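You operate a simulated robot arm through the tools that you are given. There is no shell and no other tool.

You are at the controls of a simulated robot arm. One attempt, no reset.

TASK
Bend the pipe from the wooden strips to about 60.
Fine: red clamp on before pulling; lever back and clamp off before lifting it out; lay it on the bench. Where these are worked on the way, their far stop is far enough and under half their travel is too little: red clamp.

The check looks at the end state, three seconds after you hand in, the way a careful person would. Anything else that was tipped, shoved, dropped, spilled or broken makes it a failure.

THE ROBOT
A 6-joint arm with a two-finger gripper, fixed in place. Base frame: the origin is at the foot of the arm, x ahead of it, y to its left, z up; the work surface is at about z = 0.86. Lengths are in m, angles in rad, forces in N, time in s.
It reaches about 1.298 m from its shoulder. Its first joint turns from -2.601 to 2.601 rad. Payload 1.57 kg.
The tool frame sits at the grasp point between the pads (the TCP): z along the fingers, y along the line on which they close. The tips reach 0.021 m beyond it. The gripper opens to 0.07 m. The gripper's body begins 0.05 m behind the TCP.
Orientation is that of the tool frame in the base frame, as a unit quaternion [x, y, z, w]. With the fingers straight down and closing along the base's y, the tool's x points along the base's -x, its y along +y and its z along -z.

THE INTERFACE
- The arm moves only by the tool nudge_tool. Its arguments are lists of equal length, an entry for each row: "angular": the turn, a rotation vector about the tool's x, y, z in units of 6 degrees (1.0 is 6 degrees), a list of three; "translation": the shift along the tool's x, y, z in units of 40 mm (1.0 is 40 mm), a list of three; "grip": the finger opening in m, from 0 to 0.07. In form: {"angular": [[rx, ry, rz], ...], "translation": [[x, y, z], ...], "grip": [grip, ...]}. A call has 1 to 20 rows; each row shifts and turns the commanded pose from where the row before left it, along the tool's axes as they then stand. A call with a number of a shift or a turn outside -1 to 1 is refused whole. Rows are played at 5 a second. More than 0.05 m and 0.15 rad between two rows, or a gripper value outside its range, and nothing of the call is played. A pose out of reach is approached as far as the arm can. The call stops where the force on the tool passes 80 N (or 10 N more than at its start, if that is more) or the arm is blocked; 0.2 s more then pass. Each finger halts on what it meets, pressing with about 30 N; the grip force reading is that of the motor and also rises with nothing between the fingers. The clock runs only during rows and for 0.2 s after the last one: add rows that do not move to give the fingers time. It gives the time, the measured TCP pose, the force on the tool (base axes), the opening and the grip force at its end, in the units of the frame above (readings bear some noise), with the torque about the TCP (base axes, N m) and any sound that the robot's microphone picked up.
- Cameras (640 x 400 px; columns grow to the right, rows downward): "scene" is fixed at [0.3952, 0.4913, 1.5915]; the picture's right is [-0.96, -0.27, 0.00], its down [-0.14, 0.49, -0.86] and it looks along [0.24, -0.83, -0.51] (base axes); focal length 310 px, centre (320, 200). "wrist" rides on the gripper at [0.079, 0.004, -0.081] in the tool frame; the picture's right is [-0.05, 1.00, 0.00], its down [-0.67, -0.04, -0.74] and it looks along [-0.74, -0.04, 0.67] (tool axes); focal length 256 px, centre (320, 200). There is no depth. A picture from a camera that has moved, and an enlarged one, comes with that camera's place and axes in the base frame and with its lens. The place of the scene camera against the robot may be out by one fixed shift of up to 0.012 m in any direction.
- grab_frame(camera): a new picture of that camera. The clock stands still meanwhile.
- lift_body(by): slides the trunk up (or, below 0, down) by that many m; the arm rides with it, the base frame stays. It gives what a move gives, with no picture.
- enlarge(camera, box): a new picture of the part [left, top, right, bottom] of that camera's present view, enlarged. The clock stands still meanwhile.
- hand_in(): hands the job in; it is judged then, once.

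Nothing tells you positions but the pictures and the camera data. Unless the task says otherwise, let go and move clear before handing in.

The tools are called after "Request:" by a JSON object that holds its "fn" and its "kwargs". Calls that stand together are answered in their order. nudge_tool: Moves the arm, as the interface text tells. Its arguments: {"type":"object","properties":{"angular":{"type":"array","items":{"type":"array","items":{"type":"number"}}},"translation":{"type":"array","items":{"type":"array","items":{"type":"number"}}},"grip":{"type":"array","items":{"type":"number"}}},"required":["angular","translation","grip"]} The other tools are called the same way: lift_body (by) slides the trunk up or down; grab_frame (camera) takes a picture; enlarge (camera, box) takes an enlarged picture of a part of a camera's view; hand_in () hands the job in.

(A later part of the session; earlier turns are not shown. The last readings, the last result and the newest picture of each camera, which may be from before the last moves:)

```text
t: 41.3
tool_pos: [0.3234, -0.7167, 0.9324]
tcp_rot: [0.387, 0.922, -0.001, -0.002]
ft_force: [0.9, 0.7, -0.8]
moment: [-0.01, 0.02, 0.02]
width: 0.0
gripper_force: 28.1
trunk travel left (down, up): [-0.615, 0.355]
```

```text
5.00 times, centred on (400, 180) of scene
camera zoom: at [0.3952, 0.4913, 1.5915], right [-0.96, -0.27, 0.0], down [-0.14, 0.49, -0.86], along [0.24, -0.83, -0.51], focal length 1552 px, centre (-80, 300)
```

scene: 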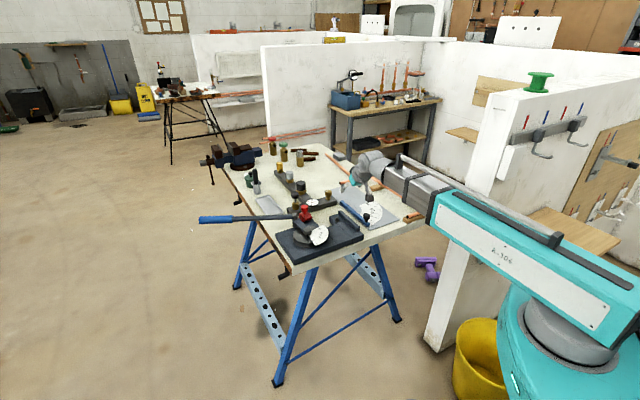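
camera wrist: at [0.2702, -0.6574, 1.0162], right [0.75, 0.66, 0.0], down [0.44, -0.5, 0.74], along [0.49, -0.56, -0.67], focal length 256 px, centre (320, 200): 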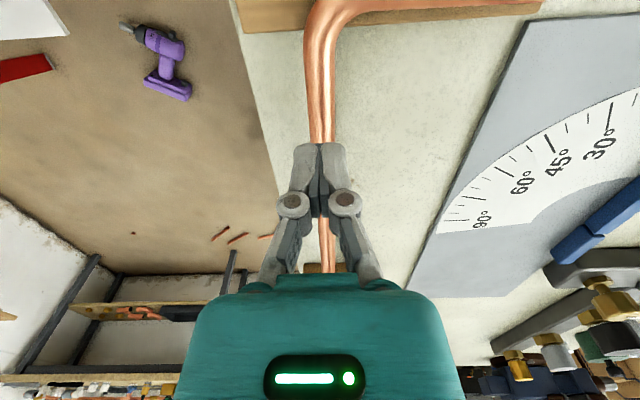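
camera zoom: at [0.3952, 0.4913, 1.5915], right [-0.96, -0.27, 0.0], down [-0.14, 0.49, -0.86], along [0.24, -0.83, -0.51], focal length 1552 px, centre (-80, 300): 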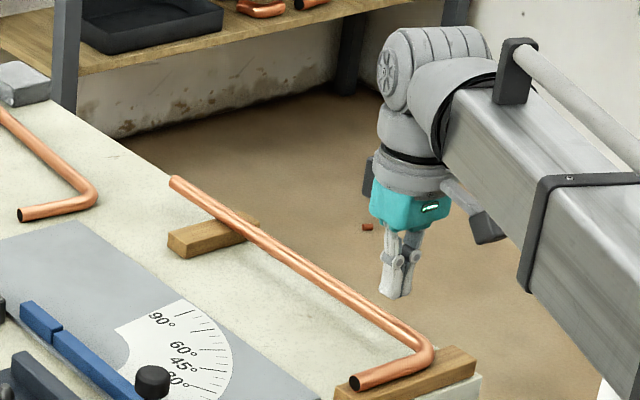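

The grip was above the pipe's middle and slipped off upward; the pipe stayed on its strips. I'll reopen, go ~9 mm lower than before, and regrip.

Request:
{"fn": "nudge_tool", "kwargs": {"angular": [[0, 0, 0], [0, 0, 0], [0, 0, 0], [0, 0, 0], [0, 0, 0], [0, 0, 0]], "translation": [[0, 0, 0], [0, 0, 0], [0, 0, 0], [0, 0, 0], [0, 0, 0], [0, 0, 0]], "grip": [0.04, 0.05, 0.05, 0.05, 0.05, 0.05]}}

Request:
{"fn": "enlarge", "kwargs": {"camera": "wrist", "box": [200, 0, 440, 200]}}

Request:
{"fn": "lift_body", "kwargs": {"by": -0.038}}

Request:
{"fn": "grab_frame", "kwargs": {"camera": "wrist"}}

Request:
{"fn": "enlarge", "kwargs": {"camera": "scene", "box": [370, 150, 440, 220]}}

```text
t: 42.7
tool_pos: [0.323, -0.7163, 0.9333]
tcp_rot: [0.386, 0.923, -0.001, -0.001]
ft_force: [-0.1, -0.1, 0.2]
moment: [0.0, 0.01, 0.02]
width: 0.0499
gripper_force: 0.0
trunk travel left (down, up): [-0.615, 0.355]
```

```text
2.00 times, centred on (320, 100) of wrist
camera zoom: at [0.2702, -0.6573, 1.0161], right [0.75, 0.66, 0.0], down [0.44, -0.5, 0.74], along [0.49, -0.56, -0.67], focal length 512 px, centre (320, 400)
```

zoom: 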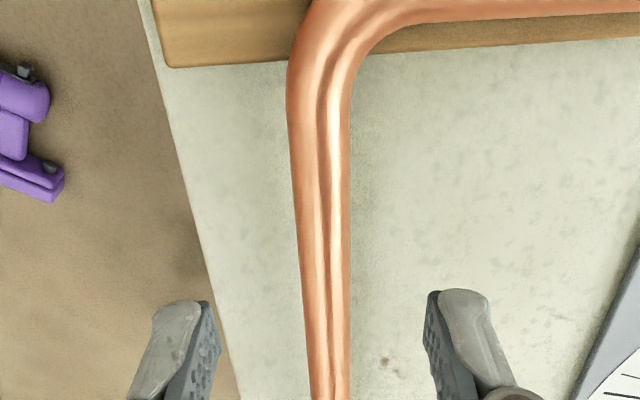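

```text
t: 43.5
tool_pos: [0.3238, -0.7167, 0.8952]
tcp_rot: [0.385, 0.923, 0.0, -0.002]
ft_force: [-0.1, 0.2, -0.4]
moment: [0.0, -0.03, -0.01]
width: 0.0498
gripper_force: 0.0
trunk travel left (down, up): [-0.577, 0.393]
```

```text
taken
camera wrist: at [0.2702, -0.6573, 0.9781], right [0.75, 0.66, 0.0], down [0.44, -0.5, 0.74], along [0.49, -0.56, -0.67], focal length 256 px, centre (320, 200)
```

wrist: 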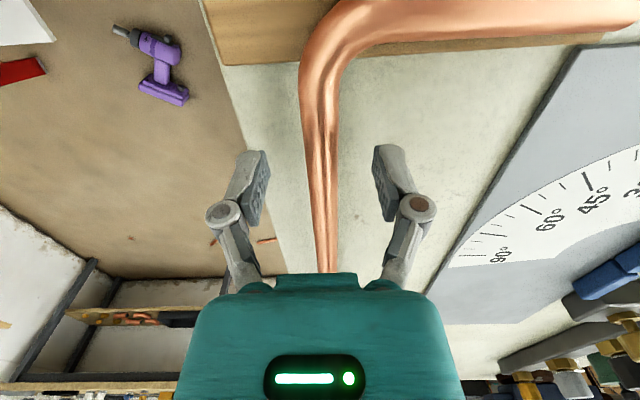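

```text
5.71 times, centred on (405, 185) of scene
camera zoom: at [0.3952, 0.4913, 1.5915], right [-0.96, -0.27, 0.0], down [-0.14, 0.49, -0.86], along [0.24, -0.83, -0.51], focal length 1774 px, centre (-166, 286)
```

zoom: 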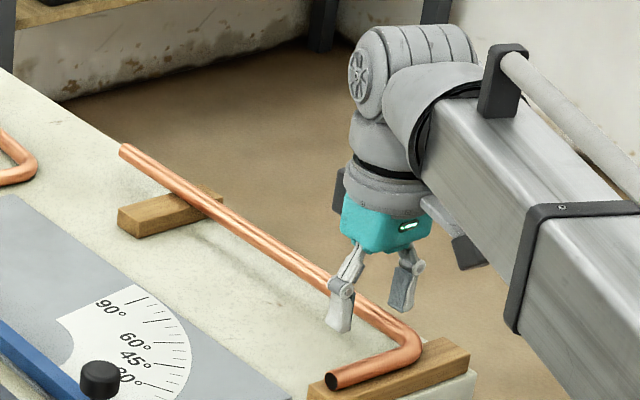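

Request:
{"fn": "nudge_tool", "kwargs": {"angular": [[0, 0, 0], [0, 0, 0], [0, 0, 0], [0, 0, 0], [0, 0, 0], [0, 0, 0]], "translation": [[0, 0, 0], [0, 0, 0], [0, 0, 0], [0, 0, 0], [0, 0, 0], [0, 0, 0]], "grip": [0.03, 0.0, 0.0, 0.0, 0.0, 0.0]}}

Request:
{"fn": "lift_body", "kwargs": {"by": 0.02}}

Request:
{"fn": "grab_frame", "kwargs": {"camera": "wrist"}}

Request:
{"fn": "enlarge", "kwargs": {"camera": "scene", "box": [350, 140, 450, 220]}}

```text
t: 44.9
tool_pos: [0.3223, -0.7168, 0.8969]
tcp_rot: [0.386, 0.922, -0.001, -0.001]
ft_force: [-0.2, -1.0, 0.8]
moment: [-0.05, -0.05, -0.04]
width: 0.0137
gripper_force: 29.8
trunk travel left (down, up): [-0.577, 0.393]
```

```text
t: 45.6
tool_pos: [0.3233, -0.7177, 0.9161]
tcp_rot: [0.386, 0.922, -0.001, -0.001]
ft_force: [-0.1, 0.5, -0.8]
moment: [0.09, 0.09, 0.0]
width: 0.0137
gripper_force: 29.7
trunk travel left (down, up): [-0.597, 0.373]
```

```text
taken
camera wrist: at [0.2703, -0.6574, 0.9981], right [0.75, 0.66, 0.0], down [0.44, -0.5, 0.74], along [0.49, -0.56, -0.67], focal length 256 px, centre (320, 200)
```

wrist: 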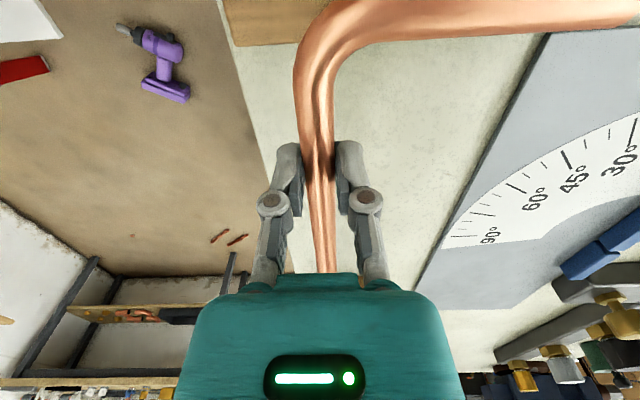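

```text
5.00 times, centred on (400, 180) of scene
camera zoom: at [0.3952, 0.4913, 1.5915], right [-0.96, -0.27, 0.0], down [-0.14, 0.49, -0.86], along [0.24, -0.83, -0.51], focal length 1552 px, centre (-80, 300)
```

zoom: 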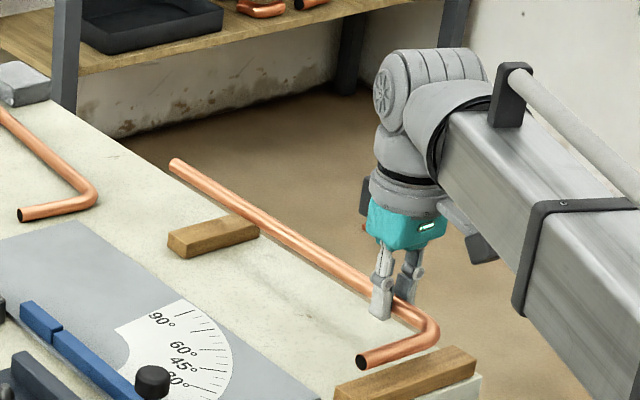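

The pipe is lifted and level, gripped about 6 cm from the corner. I'll raise it to travel height and yaw by +89° so the tail points along the bender's channel.

Request:
{"fn": "lift_body", "kwargs": {"by": 0.134}}

Request:
{"fn": "nudge_tool", "kwargs": {"angular": [[0, 0, -0.5], [0, 0, -0.8], [0, 0, -0.9], [0, 0, -0.9], [0, 0, -0.9], [0, 0, -0.9], [0, 0, -0.9], [0, 0, -0.9], [0, 0, -0.9], [0, 0, -0.9], [0, 0, -0.9], [0, 0, -0.9], [0, 0, -0.9], [0, 0, -0.9], [0, 0, -0.9], [0, 0, -0.9], [0, 0, -0.5], [0, 0, -0.43]], "translation": [[0, 0, 0], [0, 0, 0], [0, 0, 0], [0, 0, 0], [0, 0, 0], [0, 0, 0], [0, 0, 0], [0, 0, 0], [0, 0, 0], [0, 0, 0], [0, 0, 0], [0, 0, 0], [0, 0, 0], [0, 0, 0], [0, 0, 0], [0, 0, 0], [0, 0, 0], [0, 0, 0]], "grip": [0, 0, 0, 0, 0, 0, 0, 0, 0, 0, 0, 0, 0, 0, 0, 0, 0, 0]}}

Request:
{"fn": "grab_frame", "kwargs": {"camera": "wrist"}}

Request:
{"fn": "grab_frame", "kwargs": {"camera": "scene"}}

```text
t: 47.2
tool_pos: [0.3228, -0.7162, 1.0494]
tcp_rot: [0.386, 0.923, -0.001, -0.001]
ft_force: [0.4, 0.1, -1.8]
moment: [0.04, 0.11, 0.01]
width: 0.0137
gripper_force: 30.0
trunk travel left (down, up): [-0.731, 0.239]
```

```text
t: 51.0
tool_pos: [0.3235, -0.7165, 1.0497]
tcp_rot: [-0.372, 0.928, 0.001, -0.001]
ft_force: [-0.1, 0.1, -1.8]
moment: [-0.09, 0.08, 0.03]
width: 0.0139
gripper_force: 29.9
trunk travel left (down, up): [-0.731, 0.239]
```

```text
taken
camera wrist: at [0.2628, -0.7682, 1.1321], right [-0.65, 0.76, 0.0], down [0.51, 0.43, 0.74], along [0.56, 0.49, -0.67], focal length 256 px, centre (320, 200)
```

wrist: 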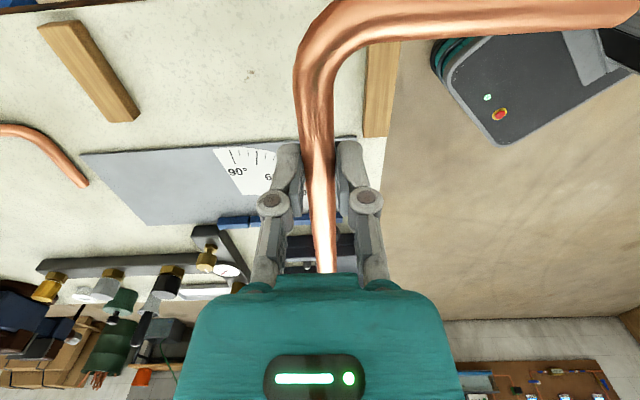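

```text
taken
```

scene: 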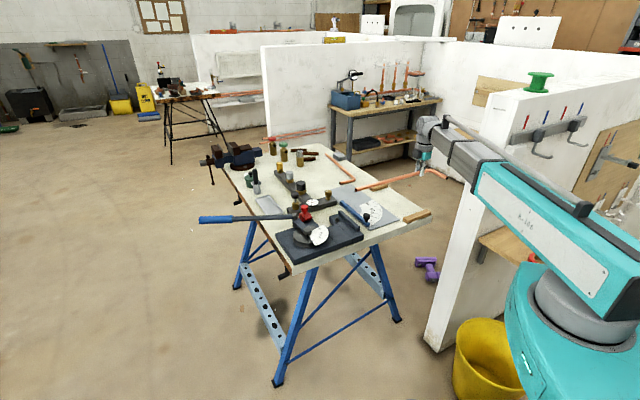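

The pipe is turned to yaw ≈44° and held firmly. I'll measure the hook's exact position relative to the gripper before inserting.

Request:
{"fn": "enlarge", "kwargs": {"camera": "wrist", "box": [260, 0, 640, 200]}}

Request:
{"fn": "enlarge", "kwargs": {"camera": "scene", "box": [340, 140, 460, 215]}}

```text
1.68 times, centred on (450, 100) of wrist
camera zoom: at [0.2628, -0.7682, 1.1321], right [-0.65, 0.76, 0.0], down [0.51, 0.43, 0.74], along [0.56, 0.49, -0.67], focal length 431 px, centre (101, 368)
```

zoom: 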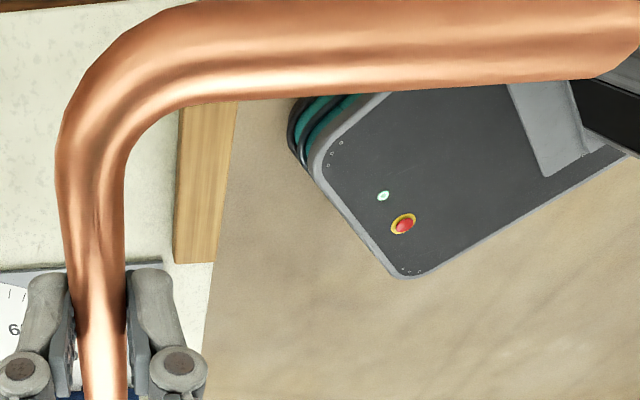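

```text
5.33 times, centred on (400, 178) of scene
camera zoom: at [0.3952, 0.4913, 1.5915], right [-0.96, -0.27, 0.0], down [-0.14, 0.49, -0.86], along [0.24, -0.83, -0.51], focal length 1656 px, centre (-107, 320)
```

zoom: 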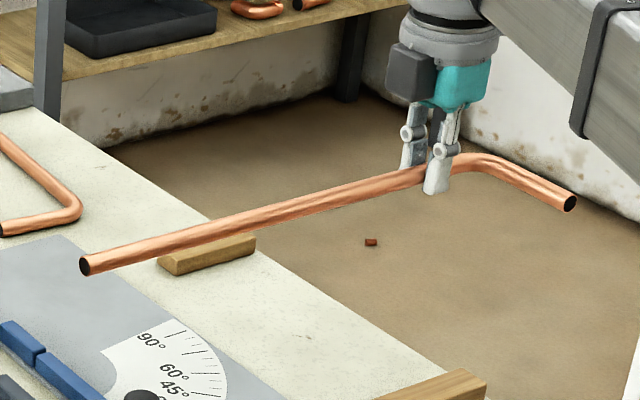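

Pipe axis is ~14 mm below the TCP, level, with the corner ~58 mm behind the grip. I'll move to the start of the slide-in line behind the rail, tilt the tail down about 4.6°, and check.

Request:
{"fn": "nudge_tool", "kwargs": {"angular": [[0, 0, 0], [0, 0, 0], [0, 0, 0], [0, 0, 0], [0, 0.4, 0], [0, 0.37, 0], [0, 0, 0]], "translation": [[-0.744, -0.379, 0], [-0.744, -0.379, 0], [-0.744, -0.379, 0], [-0.744, -0.379, 0], [0, 0, 0], [0, 0, 0], [0, 0, 0]], "grip": [0, 0, 0, 0, 0, 0, 0]}}

Request:
{"fn": "lift_body", "kwargs": {"by": -0.06}}

Request:
{"fn": "grab_frame", "kwargs": {"camera": "wrist"}}

Request:
{"fn": "enlarge", "kwargs": {"camera": "scene", "box": [265, 165, 425, 265]}}

```text
t: 52.6
tool_pos: [0.4506, -0.679, 1.0501]
tcp_rot: [-0.371, 0.928, -0.015, -0.039]
ft_force: [-0.3, -0.1, -1.9]
moment: [-0.1, 0.11, 0.0]
width: 0.0137
gripper_force: 30.3
trunk travel left (down, up): [-0.731, 0.239]
```

```text
t: 53.6
tool_pos: [0.4502, -0.6785, 0.9906]
tcp_rot: [-0.371, 0.928, -0.015, -0.039]
ft_force: [-0.6, -0.1, -1.7]
moment: [-0.08, 0.09, 0.02]
width: 0.0138
gripper_force: 29.6
trunk travel left (down, up): [-0.671, 0.299]
```

```text
taken
camera wrist: at [0.3943, -0.7259, 1.0788], right [-0.65, 0.76, 0.0], down [0.55, 0.47, 0.69], along [0.52, 0.45, -0.73], focal length 256 px, centre (320, 200)
```

wrist: 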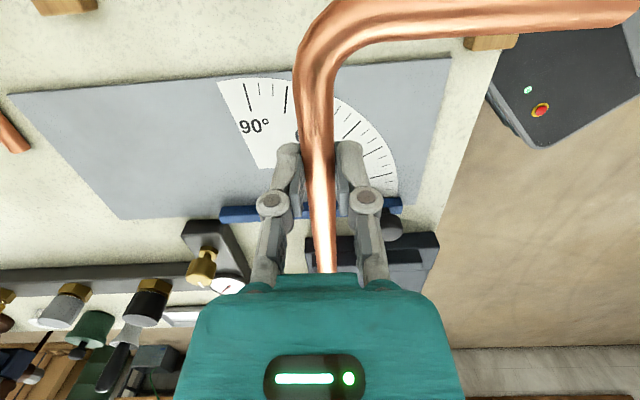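

```text
4.00 times, centred on (345, 215) of scene
camera zoom: at [0.3952, 0.4913, 1.5915], right [-0.96, -0.27, 0.0], down [-0.14, 0.49, -0.86], along [0.24, -0.83, -0.51], focal length 1242 px, centre (220, 140)
```

zoom: 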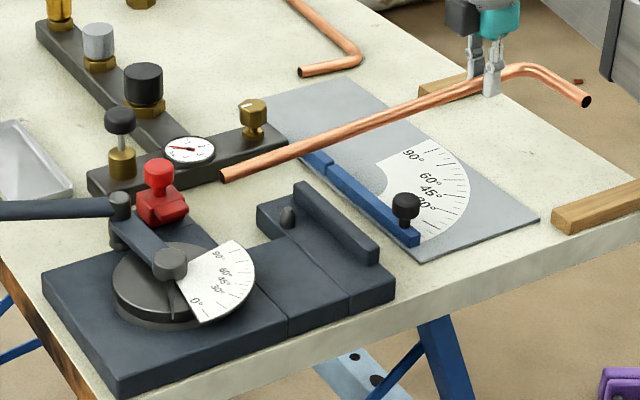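

Everything is lined up; one issue is the protractor's black knob (top ≈0.92), which the hook would pass over. I'll roll the pipe about its axis ~10° so the hook side is raised, then check.

Request:
{"fn": "nudge_tool", "kwargs": {"angular": [[-0.83, 0, 0], [-0.83, 0, 0], [0, 0, 0]], "translation": [[0, -0.06, 0], [0, 0, 0], [0, 0, 0]], "grip": [0, 0, 0]}}

Request:
{"fn": "enlarge", "kwargs": {"camera": "scene", "box": [265, 165, 425, 265]}}

Request:
{"fn": "grab_frame", "kwargs": {"camera": "wrist"}}

```text
t: 54.4
tool_pos: [0.4528, -0.6801, 0.9933]
tcp_rot: [-0.366, 0.926, 0.066, -0.071]
ft_force: [-0.3, -1.0, -0.8]
moment: [-0.12, 0.04, 0.03]
width: 0.0136
gripper_force: 30.6
trunk travel left (down, up): [-0.671, 0.299]
```

```text
4.00 times, centred on (345, 215) of scene
camera zoom: at [0.3952, 0.4913, 1.5915], right [-0.96, -0.27, 0.0], down [-0.14, 0.49, -0.86], along [0.24, -0.83, -0.51], focal length 1242 px, centre (220, 140)
```

zoom: 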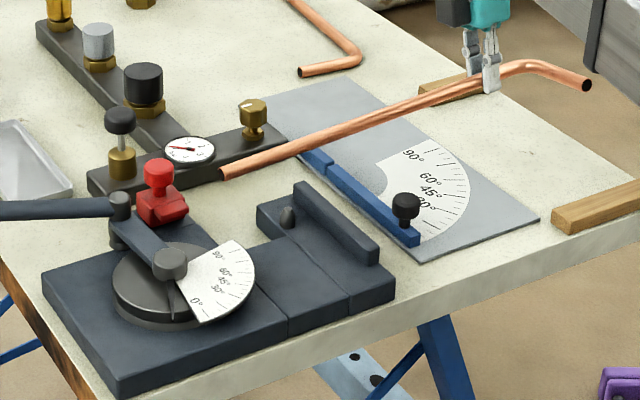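

```text
taken
camera wrist: at [0.4058, -0.7378, 1.0811], right [-0.63, 0.76, 0.17], down [0.64, 0.38, 0.67], along [0.44, 0.53, -0.72], focal length 256 px, centre (320, 200)
```

wrist: 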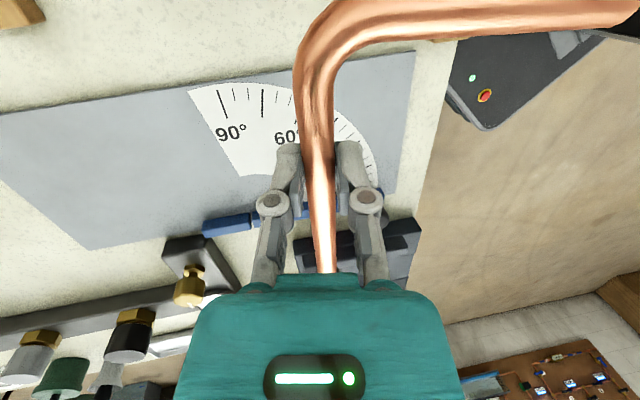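

The hook side is now raised ~10° with the tail slightly down. I'll lower to the slide-in height and look again before advancing under the bar.

Request:
{"fn": "lift_body", "kwargs": {"by": -0.048}}

Request:
{"fn": "enlarge", "kwargs": {"camera": "scene", "box": [275, 180, 405, 260]}}

Request:
{"fn": "grab_frame", "kwargs": {"camera": "wrist"}}

```text
t: 55.3
tool_pos: [0.4521, -0.6806, 0.9455]
tcp_rot: [-0.366, 0.926, 0.066, -0.07]
ft_force: [0.0, 0.3, -1.8]
moment: [-0.09, 0.06, -0.01]
width: 0.0136
gripper_force: 29.7
trunk travel left (down, up): [-0.623, 0.347]
```

```text
4.92 times, centred on (340, 220) of scene
camera zoom: at [0.3952, 0.4913, 1.5915], right [-0.96, -0.27, 0.0], down [-0.14, 0.49, -0.86], along [0.24, -0.83, -0.51], focal length 1529 px, centre (222, 102)
```

zoom: 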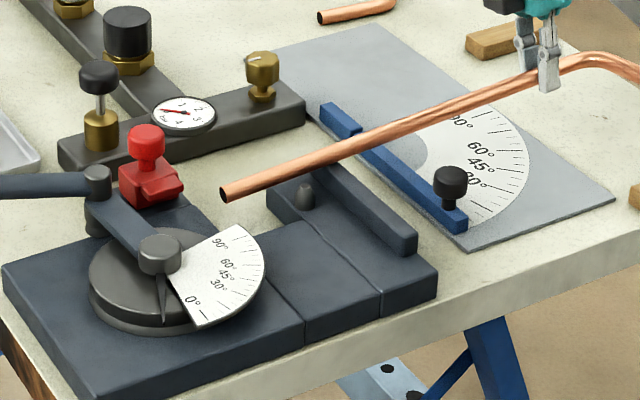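

```text
taken
camera wrist: at [0.4058, -0.7378, 1.0331], right [-0.63, 0.76, 0.17], down [0.64, 0.38, 0.67], along [0.44, 0.53, -0.72], focal length 256 px, centre (320, 200)
```

wrist: 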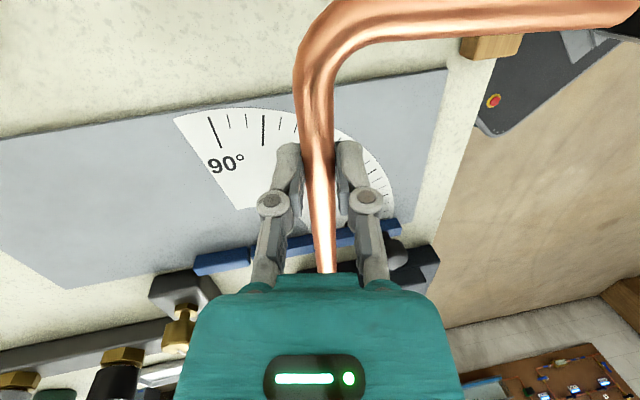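

The tail is over the notch beside the pin and heading toward the gap between the clamp jaw and the die. I'll advance 4 cm, lower ~3.5 mm to stay on the sloped line, and check.

Request:
{"fn": "nudge_tool", "kwargs": {"angular": [[0, 0, 0], [0, 0, 0], [0, 0, 0]], "translation": [[-0.4983, 0.00725, -0.0411], [-0.4983, 0.00725, -0.0411], [0, 0, 0]], "grip": [0, 0, 0]}}

Request:
{"fn": "lift_body", "kwargs": {"by": -0.0035}}

Request:
{"fn": "enlarge", "kwargs": {"camera": "scene", "box": [275, 195, 375, 257]}}

```text
t: 56.1
tool_pos: [0.4796, -0.6525, 0.9453]
tcp_rot: [-0.366, 0.925, 0.066, -0.07]
ft_force: [-0.2, 0.1, -2.1]
moment: [-0.08, 0.06, 0.01]
width: 0.0136
gripper_force: 30.0
trunk travel left (down, up): [-0.623, 0.347]
```

```text
t: 56.6
tool_pos: [0.4809, -0.6526, 0.9422]
tcp_rot: [-0.367, 0.925, 0.065, -0.07]
ft_force: [-0.7, -1.1, -0.3]
moment: [-0.08, 0.09, -0.01]
width: 0.0135
gripper_force: 30.2
trunk travel left (down, up): [-0.62, 0.35]
```

```text
6.40 times, centred on (325, 226) of scene
camera zoom: at [0.3952, 0.4913, 1.5915], right [-0.96, -0.27, 0.0], down [-0.14, 0.49, -0.86], along [0.24, -0.83, -0.51], focal length 1987 px, centre (288, 34)
```

zoom: 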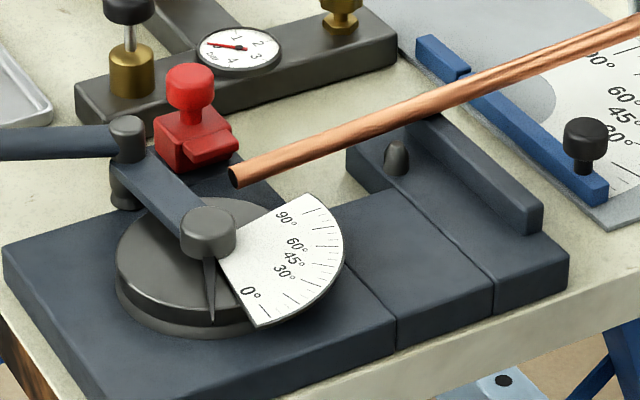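

The tail is just in front of the clamp jaw. My measurements suggest the pipe yaw is ~1° too large for the channel, so I'll correct that, then advance 4 cm so the tail end enters under the bar.

Request:
{"fn": "nudge_tool", "kwargs": {"angular": [[0, 0, 0.167], [0, 0, 0], [0, 0, 0], [0, 0, 0]], "translation": [[0, 0, 0], [-0.4983, 0.00725, -0.0411], [-0.4983, 0.00725, -0.0411], [0, 0, 0]], "grip": [0, 0, 0, 0]}}

Request:
{"fn": "enlarge", "kwargs": {"camera": "scene", "box": [275, 195, 375, 257]}}

Request:
{"fn": "grab_frame", "kwargs": {"camera": "wrist"}}

```text
t: 57.6
tool_pos: [0.5104, -0.6277, 0.9418]
tcp_rot: [-0.358, 0.929, 0.065, -0.071]
ft_force: [0.2, -0.1, -2.2]
moment: [-0.08, 0.1, 0.0]
width: 0.0137
gripper_force: 30.1
trunk travel left (down, up): [-0.62, 0.35]
```

```text
6.40 times, centred on (325, 226) of scene
camera zoom: at [0.3952, 0.4913, 1.5915], right [-0.96, -0.27, 0.0], down [-0.14, 0.49, -0.86], along [0.24, -0.83, -0.51], focal length 1987 px, centre (288, 34)
```

zoom: 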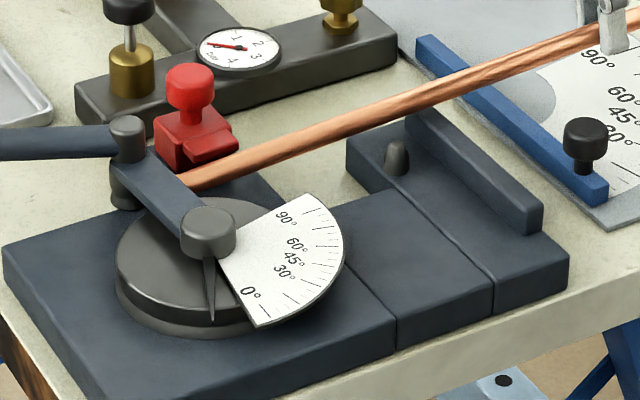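

```text
taken
camera wrist: at [0.4632, -0.6833, 1.0298], right [-0.62, 0.77, 0.17], down [0.64, 0.37, 0.67], along [0.45, 0.52, -0.72], focal length 256 px, centre (320, 200)
```

wrist: 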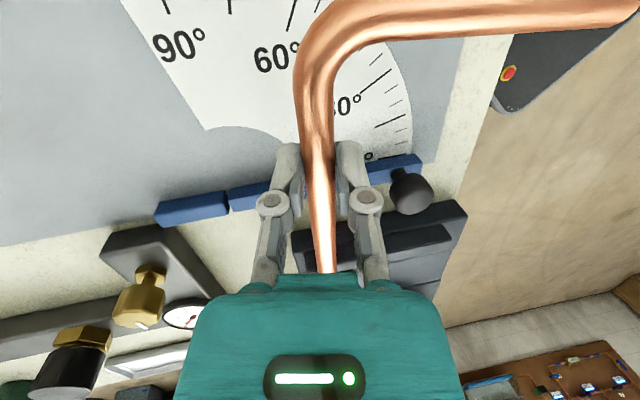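

The tail has passed under the bar with no contact force. Continuing to slide in: two more 4 cm steps with small lowering, drifting 2 mm back toward the die side.

Request:
{"fn": "lift_body", "kwargs": {"by": -0.003}}

Request:
{"fn": "nudge_tool", "kwargs": {"angular": [[0, 0, 0], [0, 0, 0], [0, 0, 0]], "translation": [[-0.4983, 0.037, -0.036], [-0.4983, 0.037, -0.036], [0, 0, 0]], "grip": [0, 0, 0]}}

Request:
{"fn": "enlarge", "kwargs": {"camera": "scene", "box": [275, 185, 395, 260]}}

Request:
{"fn": "grab_frame", "kwargs": {"camera": "wrist"}}

```text
t: 58.1
tool_pos: [0.5111, -0.6266, 0.939]
tcp_rot: [-0.358, 0.929, 0.065, -0.07]
ft_force: [-0.3, 0.7, -0.8]
moment: [-0.1, 0.08, 0.02]
width: 0.0136
gripper_force: 30.4
trunk travel left (down, up): [-0.617, 0.353]
```

```text
t: 58.9
tool_pos: [0.5368, -0.5989, 0.9389]
tcp_rot: [-0.358, 0.929, 0.066, -0.071]
ft_force: [0.0, 0.4, -1.7]
moment: [-0.13, 0.1, 0.03]
width: 0.0137
gripper_force: 29.9
trunk travel left (down, up): [-0.617, 0.353]
```

```text
5.33 times, centred on (335, 222) of scene
camera zoom: at [0.3952, 0.4913, 1.5915], right [-0.96, -0.27, 0.0], down [-0.14, 0.49, -0.86], along [0.24, -0.83, -0.51], focal length 1656 px, centre (240, 80)
```

zoom: 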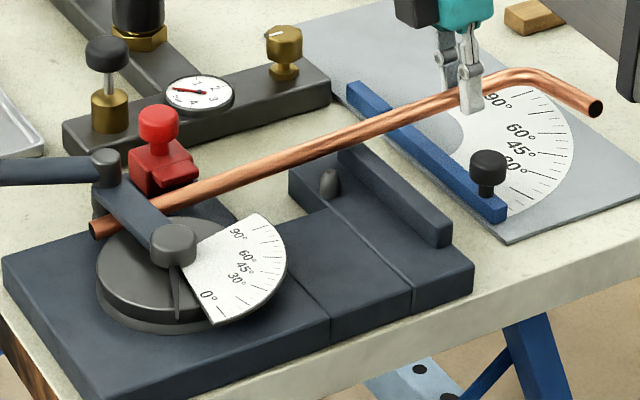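

```text
taken
camera wrist: at [0.4896, -0.6551, 1.0268], right [-0.62, 0.77, 0.17], down [0.64, 0.37, 0.67], along [0.45, 0.52, -0.72], focal length 256 px, centre (320, 200)
```

wrist: 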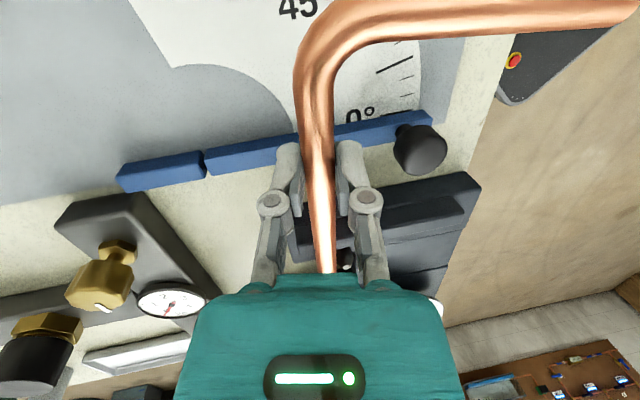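

The tail emerges on the far side of the bar cleanly. Continuing in smaller steps with matching lowering.

Request:
{"fn": "lift_body", "kwargs": {"by": -0.002}}

Request:
{"fn": "nudge_tool", "kwargs": {"angular": [[0, 0, 0], [0, 0, 0], [0, 0, 0]], "translation": [[-0.3737, 0.0054, -0.0308], [-0.3737, 0.0054, -0.0308], [0, 0, 0]], "grip": [0, 0, 0]}}

Request:
{"fn": "lift_body", "kwargs": {"by": -0.002}}

Request:
{"fn": "nudge_tool", "kwargs": {"angular": [[0, 0, 0], [0, 0, 0], [0, 0, 0]], "translation": [[-0.311, 0.0045, -0.0257], [-0.311, 0.0045, -0.0257], [0, 0, 0]], "grip": [0, 0, 0]}}

Request:
{"fn": "enlarge", "kwargs": {"camera": "scene", "box": [275, 185, 395, 260]}}

Request:
{"fn": "grab_frame", "kwargs": {"camera": "wrist"}}

```text
t: 59.5
tool_pos: [0.5372, -0.5998, 0.9369]
tcp_rot: [-0.358, 0.929, 0.066, -0.07]
ft_force: [-0.3, -0.7, -1.0]
moment: [-0.09, 0.02, 0.04]
width: 0.0135
gripper_force: 29.9
trunk travel left (down, up): [-0.615, 0.355]
```

```text
t: 60.3
tool_pos: [0.5587, -0.5789, 0.9378]
tcp_rot: [-0.358, 0.929, 0.066, -0.07]
ft_force: [-0.2, -0.3, -1.3]
moment: [-0.12, 0.05, -0.01]
width: 0.0134
gripper_force: 29.5
trunk travel left (down, up): [-0.615, 0.355]
```

```text
t: 60.8
tool_pos: [0.5595, -0.5796, 0.9348]
tcp_rot: [-0.358, 0.929, 0.065, -0.07]
ft_force: [-0.2, 1.3, -1.0]
moment: [-0.09, 0.02, 0.02]
width: 0.0138
gripper_force: 30.0
trunk travel left (down, up): [-0.613, 0.357]
```

```text
t: 61.6
tool_pos: [0.5782, -0.5624, 0.9352]
tcp_rot: [-0.358, 0.928, 0.067, -0.071]
ft_force: [-0.1, 1.0, -1.2]
moment: [-0.09, 0.1, -0.01]
width: 0.0136
gripper_force: 30.2
trunk travel left (down, up): [-0.613, 0.357]
```

```text
5.33 times, centred on (335, 222) of scene
camera zoom: at [0.3952, 0.4913, 1.5915], right [-0.96, -0.27, 0.0], down [-0.14, 0.49, -0.86], along [0.24, -0.83, -0.51], focal length 1656 px, centre (240, 80)
```

zoom: 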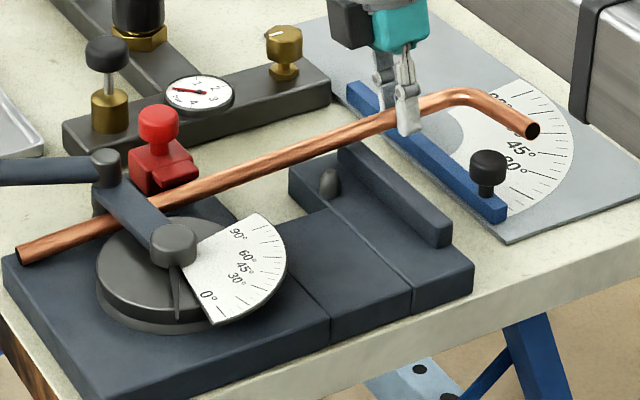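

```text
taken
camera wrist: at [0.531, -0.6186, 1.0228], right [-0.62, 0.77, 0.17], down [0.64, 0.37, 0.67], along [0.45, 0.52, -0.72], focal length 256 px, centre (320, 200)
```

wrist: 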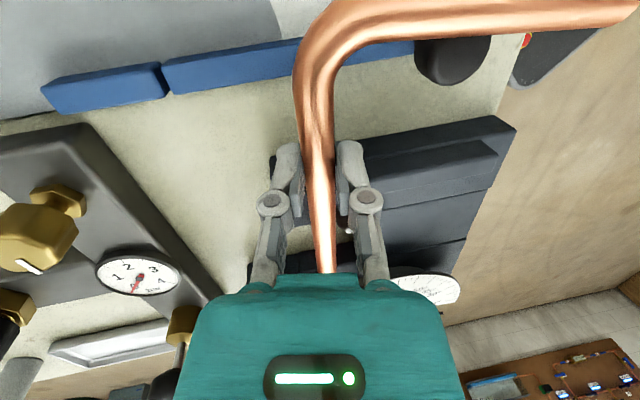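

Request:
{"fn": "lift_body", "kwargs": {"by": -0.0015}}

Request:
{"fn": "nudge_tool", "kwargs": {"angular": [[0, 0, 0], [0, 0, 0], [0, 0, 0]], "translation": [[-0.249, 0.015, -0.018], [-0.249, 0.015, -0.018], [0, 0, 0]], "grip": [0, 0, 0]}}

Request:
{"fn": "enlarge", "kwargs": {"camera": "scene", "box": [275, 185, 395, 260]}}

Request:
{"fn": "enlarge", "kwargs": {"camera": "wrist", "box": [260, 0, 580, 200]}}

```text
t: 62.1
tool_pos: [0.5777, -0.5628, 0.9329]
tcp_rot: [-0.359, 0.928, 0.066, -0.07]
ft_force: [1.0, -0.7, 0.8]
moment: [0.21, -0.31, -0.09]
width: 0.0135
gripper_force: 30.1
trunk travel left (down, up): [-0.611, 0.359]
```

```text
t: 62.9
tool_pos: [0.593, -0.5486, 0.9331]
tcp_rot: [-0.358, 0.929, 0.065, -0.07]
ft_force: [-0.7, -0.5, -0.8]
moment: [-0.09, 0.09, 0.02]
width: 0.0136
gripper_force: 30.4
trunk travel left (down, up): [-0.611, 0.359]
```

```text
5.33 times, centred on (335, 222) of scene
camera zoom: at [0.3952, 0.4913, 1.5915], right [-0.96, -0.27, 0.0], down [-0.14, 0.49, -0.86], along [0.24, -0.83, -0.51], focal length 1656 px, centre (240, 80)
```

zoom: 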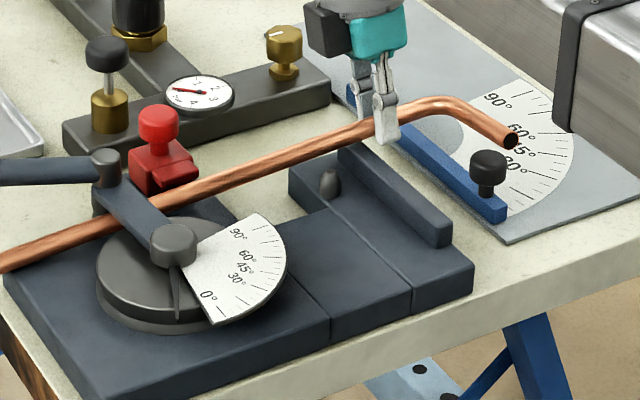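

```text
2.00 times, centred on (420, 100) of wrist
camera zoom: at [0.5448, -0.6043, 1.0213], right [-0.62, 0.77, 0.17], down [0.64, 0.37, 0.67], along [0.45, 0.52, -0.72], focal length 512 px, centre (120, 400)
```

zoom: 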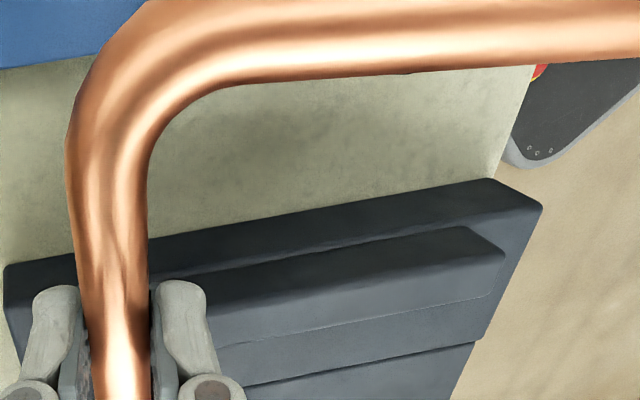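

A light touch of the tail on the plate edge confirmed the plate height; everything is consistent. Continuing in 2 cm steps.

Request:
{"fn": "lift_body", "kwargs": {"by": -0.001}}

Request:
{"fn": "nudge_tool", "kwargs": {"angular": [[0, 0, 0], [0, 0, 0], [0, 0, 0]], "translation": [[-0.249, 0.015, -0.018], [-0.249, 0.015, -0.018], [0, 0, 0]], "grip": [0, 0, 0]}}

Request:
{"fn": "enlarge", "kwargs": {"camera": "scene", "box": [275, 185, 395, 260]}}

Request:
{"fn": "enlarge", "kwargs": {"camera": "wrist", "box": [240, 0, 560, 200]}}

```text
t: 63.4
tool_pos: [0.5909, -0.5501, 0.9328]
tcp_rot: [-0.358, 0.929, 0.065, -0.07]
ft_force: [-0.2, 0.1, -1.2]
moment: [-0.06, 0.09, 0.03]
width: 0.0135
gripper_force: 29.6
trunk travel left (down, up): [-0.61, 0.36]
```

```text
t: 64.2
tool_pos: [0.6048, -0.535, 0.9331]
tcp_rot: [-0.358, 0.929, 0.066, -0.07]
ft_force: [0.1, 0.0, -1.6]
moment: [-0.07, 0.07, -0.01]
width: 0.0135
gripper_force: 30.6
trunk travel left (down, up): [-0.61, 0.36]
```

```text
5.33 times, centred on (335, 222) of scene
camera zoom: at [0.3952, 0.4913, 1.5915], right [-0.96, -0.27, 0.0], down [-0.14, 0.49, -0.86], along [0.24, -0.83, -0.51], focal length 1656 px, centre (240, 80)
```

zoom: 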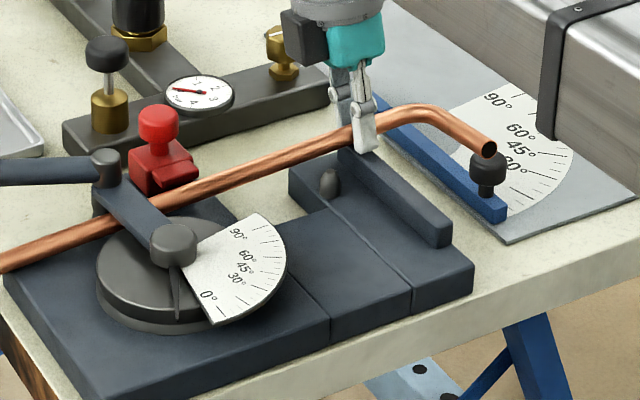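

```text
2.00 times, centred on (400, 100) of wrist
camera zoom: at [0.5583, -0.5902, 1.0203], right [-0.62, 0.77, 0.17], down [0.64, 0.37, 0.67], along [0.45, 0.52, -0.72], focal length 512 px, centre (160, 400)
```

zoom: 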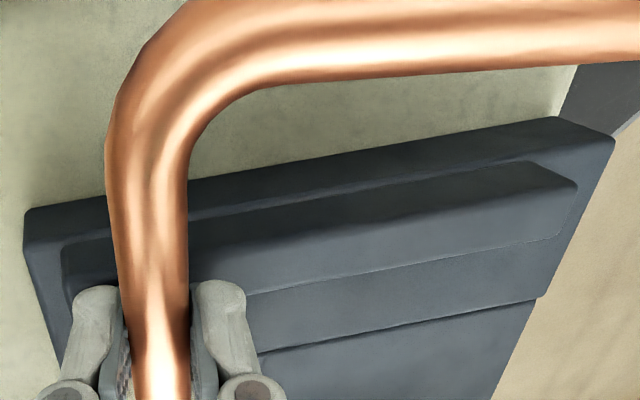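

Request:
{"fn": "lift_body", "kwargs": {"by": -0.0018}}

Request:
{"fn": "nudge_tool", "kwargs": {"angular": [[0, 0, 0], [0, 0, 0], [0, 0, 0]], "translation": [[-0.249, 0.0036, -0.0205], [-0.249, 0.0036, -0.0205], [0, 0, 0]], "grip": [0, 0, 0]}}

Request:
{"fn": "lift_body", "kwargs": {"by": -0.0015}}

Request:
{"fn": "nudge_tool", "kwargs": {"angular": [[0, 0, 0], [0, 0, 0], [0, 0, 0]], "translation": [[-0.249, 0.0036, -0.0205], [-0.249, 0.0036, -0.0205], [0, 0, 0]], "grip": [0, 0, 0]}}

Request:
{"fn": "enlarge", "kwargs": {"camera": "scene", "box": [275, 185, 395, 260]}}

Request:
{"fn": "enlarge", "kwargs": {"camera": "wrist", "box": [240, 0, 560, 200]}}

```text
t: 64.7
tool_pos: [0.6067, -0.5354, 0.9304]
tcp_rot: [-0.358, 0.929, 0.064, -0.071]
ft_force: [2.3, -2.1, 6.7]
moment: [-0.18, -0.09, 0.0]
width: 0.0136
gripper_force: 30.2
trunk travel left (down, up): [-0.608, 0.362]
```

```text
t: 65.5
tool_pos: [0.6209, -0.5212, 0.9315]
tcp_rot: [-0.358, 0.929, 0.065, -0.07]
ft_force: [-1.3, -0.2, -0.3]
moment: [-0.07, 0.07, 0.03]
width: 0.0136
gripper_force: 29.4
trunk travel left (down, up): [-0.608, 0.362]
```

```text
t: 66.0
tool_pos: [0.6211, -0.5197, 0.9289]
tcp_rot: [-0.358, 0.929, 0.066, -0.07]
ft_force: [0.2, 0.5, -1.7]
moment: [-0.04, 0.04, 0.03]
width: 0.0137
gripper_force: 29.6
trunk travel left (down, up): [-0.607, 0.363]
```

```text
t: 66.8
tool_pos: [0.6354, -0.5051, 0.9285]
tcp_rot: [-0.358, 0.929, 0.065, -0.07]
ft_force: [0.1, 0.6, -2.2]
moment: [-0.1, 0.08, 0.02]
width: 0.0137
gripper_force: 29.9
trunk travel left (down, up): [-0.607, 0.363]
```

```text
5.33 times, centred on (335, 222) of scene
camera zoom: at [0.3952, 0.4913, 1.5915], right [-0.96, -0.27, 0.0], down [-0.14, 0.49, -0.86], along [0.24, -0.83, -0.51], focal length 1656 px, centre (240, 80)
```

zoom: 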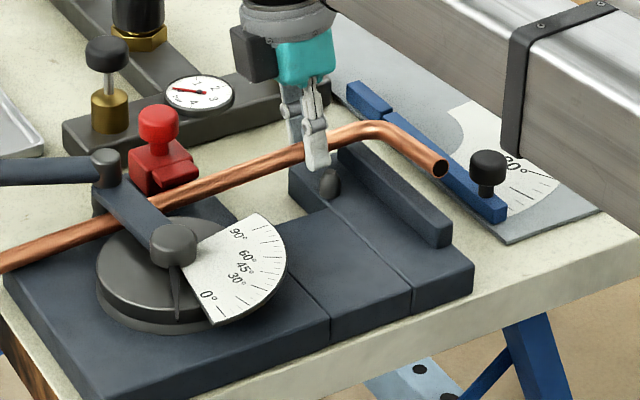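

```text
2.00 times, centred on (400, 100) of wrist
camera zoom: at [0.5884, -0.5624, 1.017], right [-0.62, 0.77, 0.17], down [0.64, 0.37, 0.67], along [0.45, 0.52, -0.72], focal length 512 px, centre (160, 400)
```

zoom: 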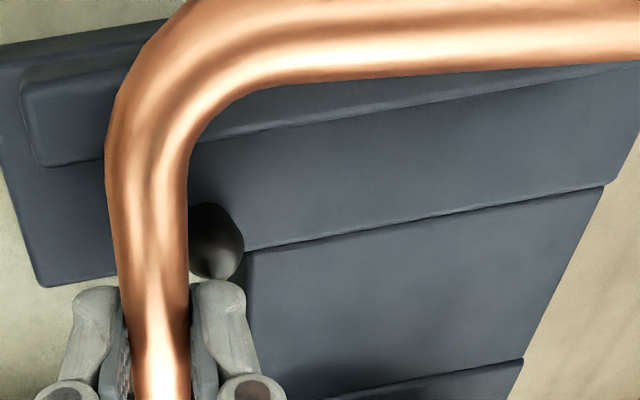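

The fingers have passed the pin (the left fingertip briefly brushed the rail at ~7 N, now free). I'll advance another ~2.2 cm and then check the hook's alignment over the slot between pin and rail.

Request:
{"fn": "lift_body", "kwargs": {"by": -0.0008}}

Request:
{"fn": "nudge_tool", "kwargs": {"angular": [[0, 0, 0], [0, 0, 0], [0, 0, 0]], "translation": [[-0.274, 0.004, -0.0226], [-0.274, 0.004, -0.0226], [0, 0, 0]], "grip": [0, 0, 0]}}

Request:
{"fn": "enlarge", "kwargs": {"camera": "scene", "box": [290, 190, 390, 255]}}

Request:
{"fn": "enlarge", "kwargs": {"camera": "wrist", "box": [240, 0, 560, 200]}}

```text
t: 67.3
tool_pos: [0.6365, -0.5059, 0.9283]
tcp_rot: [-0.358, 0.929, 0.065, -0.07]
ft_force: [0.7, -0.5, -1.5]
moment: [-0.14, 0.05, 0.0]
width: 0.0137
gripper_force: 30.4
trunk travel left (down, up): [-0.606, 0.364]
```

```text
t: 68.1
tool_pos: [0.6531, -0.493, 0.928]
tcp_rot: [-0.359, 0.928, 0.066, -0.071]
ft_force: [1.4, -0.1, -1.0]
moment: [-0.09, 0.11, -0.02]
width: 0.0136
gripper_force: 29.9
trunk travel left (down, up): [-0.606, 0.364]
```

```text
6.15 times, centred on (340, 222) of scene
camera zoom: at [0.3952, 0.4913, 1.5915], right [-0.96, -0.27, 0.0], down [-0.14, 0.49, -0.86], along [0.24, -0.83, -0.51], focal length 1911 px, centre (197, 62)
```

zoom: 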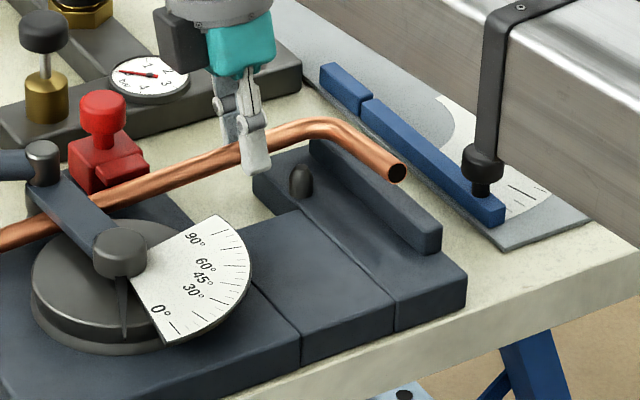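

```text
2.00 times, centred on (400, 100) of wrist
camera zoom: at [0.6051, -0.5481, 1.0161], right [-0.62, 0.77, 0.17], down [0.64, 0.37, 0.67], along [0.45, 0.52, -0.72], focal length 512 px, centre (160, 400)
```

zoom: 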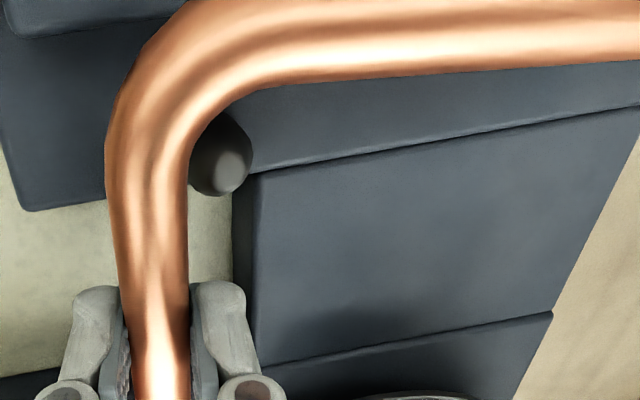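

The pin now sits inside the hook's corner as intended; I compute ~9 mm more along the channel to center the hook over the slot. Moving that and re-checking before unrolling.

Request:
{"fn": "lift_body", "kwargs": {"by": -0.0012}}

Request:
{"fn": "nudge_tool", "kwargs": {"angular": [[0, 0, 0], [0, 0, 0]], "translation": [[-0.219, 0.0032, -0.0181], [0, 0, 0]], "grip": [0, 0]}}

Request:
{"fn": "enlarge", "kwargs": {"camera": "wrist", "box": [240, 0, 560, 200]}}

Request:
{"fn": "enlarge", "kwargs": {"camera": "scene", "box": [290, 190, 390, 255]}}

```text
t: 68.7
tool_pos: [0.6523, -0.4931, 0.9266]
tcp_rot: [-0.358, 0.929, 0.065, -0.07]
ft_force: [-0.4, 0.0, -1.6]
moment: [-0.1, 0.06, -0.02]
width: 0.0136
gripper_force: 30.2
trunk travel left (down, up): [-0.605, 0.365]
```

```text
t: 69.2
tool_pos: [0.6587, -0.4848, 0.9269]
tcp_rot: [-0.358, 0.929, 0.065, -0.07]
ft_force: [0.1, -1.4, -1.4]
moment: [-0.1, 0.09, 0.0]
width: 0.0134
gripper_force: 30.3
trunk travel left (down, up): [-0.605, 0.365]
```

```text
2.00 times, centred on (400, 100) of wrist
camera zoom: at [0.611, -0.5418, 1.0149], right [-0.62, 0.77, 0.17], down [0.64, 0.37, 0.67], along [0.45, 0.52, -0.72], focal length 512 px, centre (160, 400)
```

zoom: 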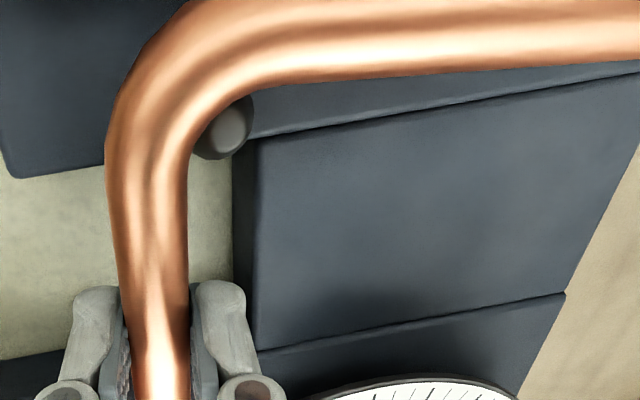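

```text
6.15 times, centred on (340, 222) of scene
camera zoom: at [0.3952, 0.4913, 1.5915], right [-0.96, -0.27, 0.0], down [-0.14, 0.49, -0.86], along [0.24, -0.83, -0.51], focal length 1911 px, centre (197, 62)
```

zoom: 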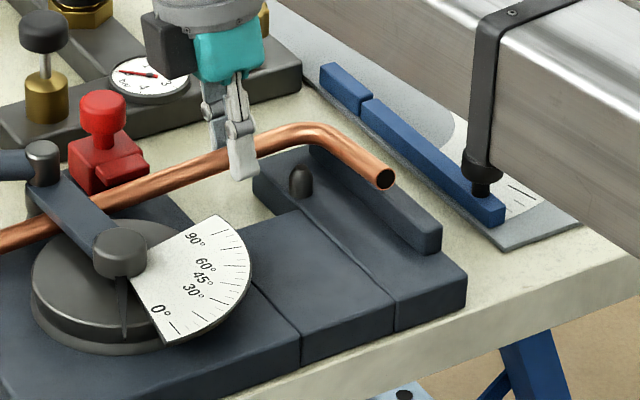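

Alignment over the slot looks right (hook center ≈17.5 mm behind the pin axis). Now unrolling the hook side down, with a small sideways correction.

Request:
{"fn": "nudge_tool", "kwargs": {"angular": [[0.4, 0, 0], [0.4, 0, 0], [0.4, 0, 0], [0.4, 0, 0], [0.06, 0, 0], [0, 0, 0]], "translation": [[0, 0.015, 0], [0, 0.015, 0], [0, 0.015, 0], [0, 0.015, 0], [0, 0, 0], [0, 0, 0]], "grip": [0, 0, 0, 0, 0, 0]}}

Request:
{"fn": "enlarge", "kwargs": {"camera": "wrist", "box": [240, 0, 560, 200]}}

Request:
{"fn": "enlarge", "kwargs": {"camera": "scene", "box": [290, 190, 390, 255]}}

```text
t: 70.7
tool_pos: [0.6575, -0.4841, 0.9239]
tcp_rot: [-0.363, 0.931, -0.016, -0.039]
ft_force: [0.1, 0.1, 1.5]
moment: [0.33, -0.34, 0.04]
width: 0.0133
gripper_force: 29.9
trunk travel left (down, up): [-0.605, 0.365]
```

```text
2.00 times, centred on (400, 100) of wrist
camera zoom: at [0.6007, -0.5299, 1.0128], right [-0.64, 0.77, -0.01], down [0.56, 0.47, 0.69], along [0.53, 0.43, -0.73], focal length 512 px, centre (160, 400)
```

zoom: 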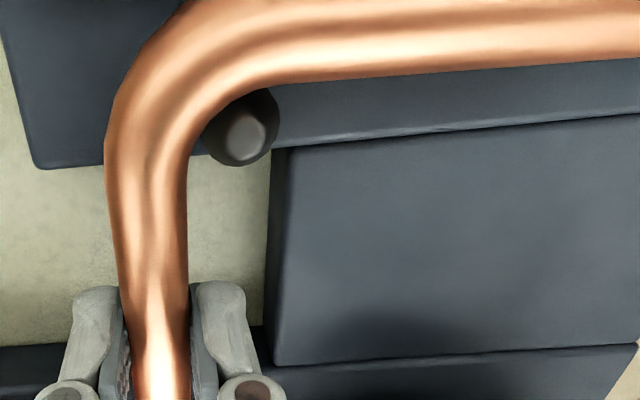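

```text
6.15 times, centred on (340, 222) of scene
camera zoom: at [0.3952, 0.4913, 1.5915], right [-0.96, -0.27, 0.0], down [-0.14, 0.49, -0.86], along [0.24, -0.83, -0.51], focal length 1911 px, centre (197, 62)
```

zoom: 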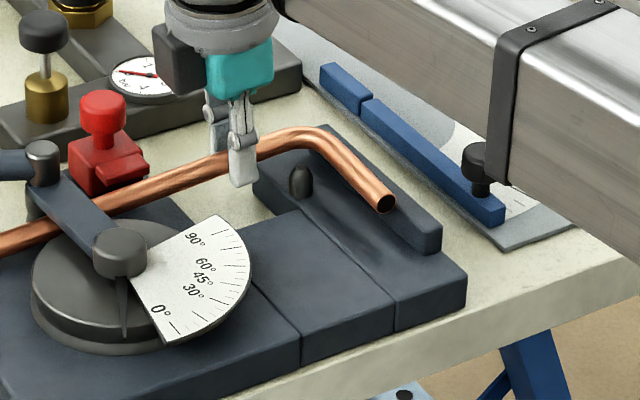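

The tail is lightly resting on the plate; the hook is poised above the slot with ~4 mm sideways gap to the pin. I'll shift 3.5 mm toward the pin, then alternate leveling and lowering.

Request:
{"fn": "nudge_tool", "kwargs": {"angular": [[0, 0, 0], [0, -0.12, 0], [0, -0.12, 0], [0, 0, 0]], "translation": [[0, 0.0875, 0], [0, 0, 0], [0, 0, 0], [0, 0, 0]], "grip": [0, 0, 0, 0]}}

Request:
{"fn": "lift_body", "kwargs": {"by": -0.0035}}

Request:
{"fn": "enlarge", "kwargs": {"camera": "wrist", "box": [240, 0, 560, 200]}}

Request:
{"fn": "enlarge", "kwargs": {"camera": "scene", "box": [290, 190, 390, 255]}}

```text
t: 71.7
tool_pos: [0.655, -0.4828, 0.924]
tcp_rot: [-0.363, 0.931, -0.012, -0.027]
ft_force: [0.6, 0.1, -1.1]
moment: [-0.09, 0.09, 0.0]
width: 0.0136
gripper_force: 30.1
out of reach, approached as far as the arm can: row 3
trunk travel left (down, up): [-0.605, 0.365]
```

```text
t: 72.2
tool_pos: [0.6554, -0.482, 0.9206]
tcp_rot: [-0.363, 0.931, -0.012, -0.027]
ft_force: [-0.7, -0.3, -2.1]
moment: [-0.1, 0.05, -0.03]
width: 0.0136
gripper_force: 30.4
trunk travel left (down, up): [-0.601, 0.369]
```

```text
2.00 times, centred on (400, 100) of wrist
camera zoom: at [0.597, -0.5292, 1.007], right [-0.64, 0.77, 0.0], down [0.55, 0.45, 0.7], along [0.54, 0.45, -0.71], focal length 512 px, centre (160, 400)
```

zoom: 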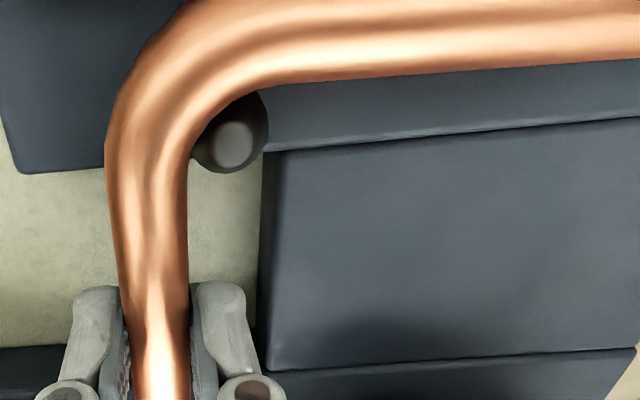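

```text
6.15 times, centred on (340, 222) of scene
camera zoom: at [0.3952, 0.4913, 1.5915], right [-0.96, -0.27, 0.0], down [-0.14, 0.49, -0.86], along [0.24, -0.83, -0.51], focal length 1911 px, centre (197, 62)
```

zoom: 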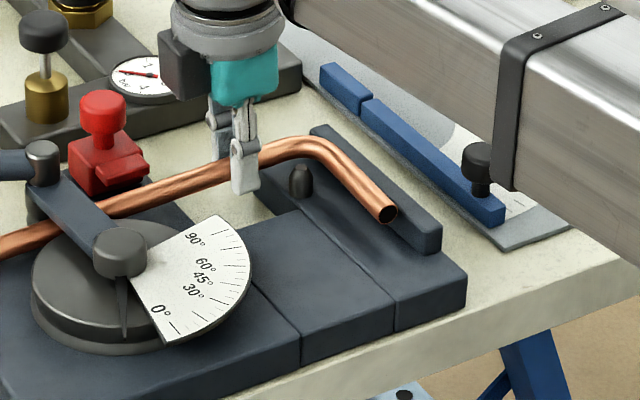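

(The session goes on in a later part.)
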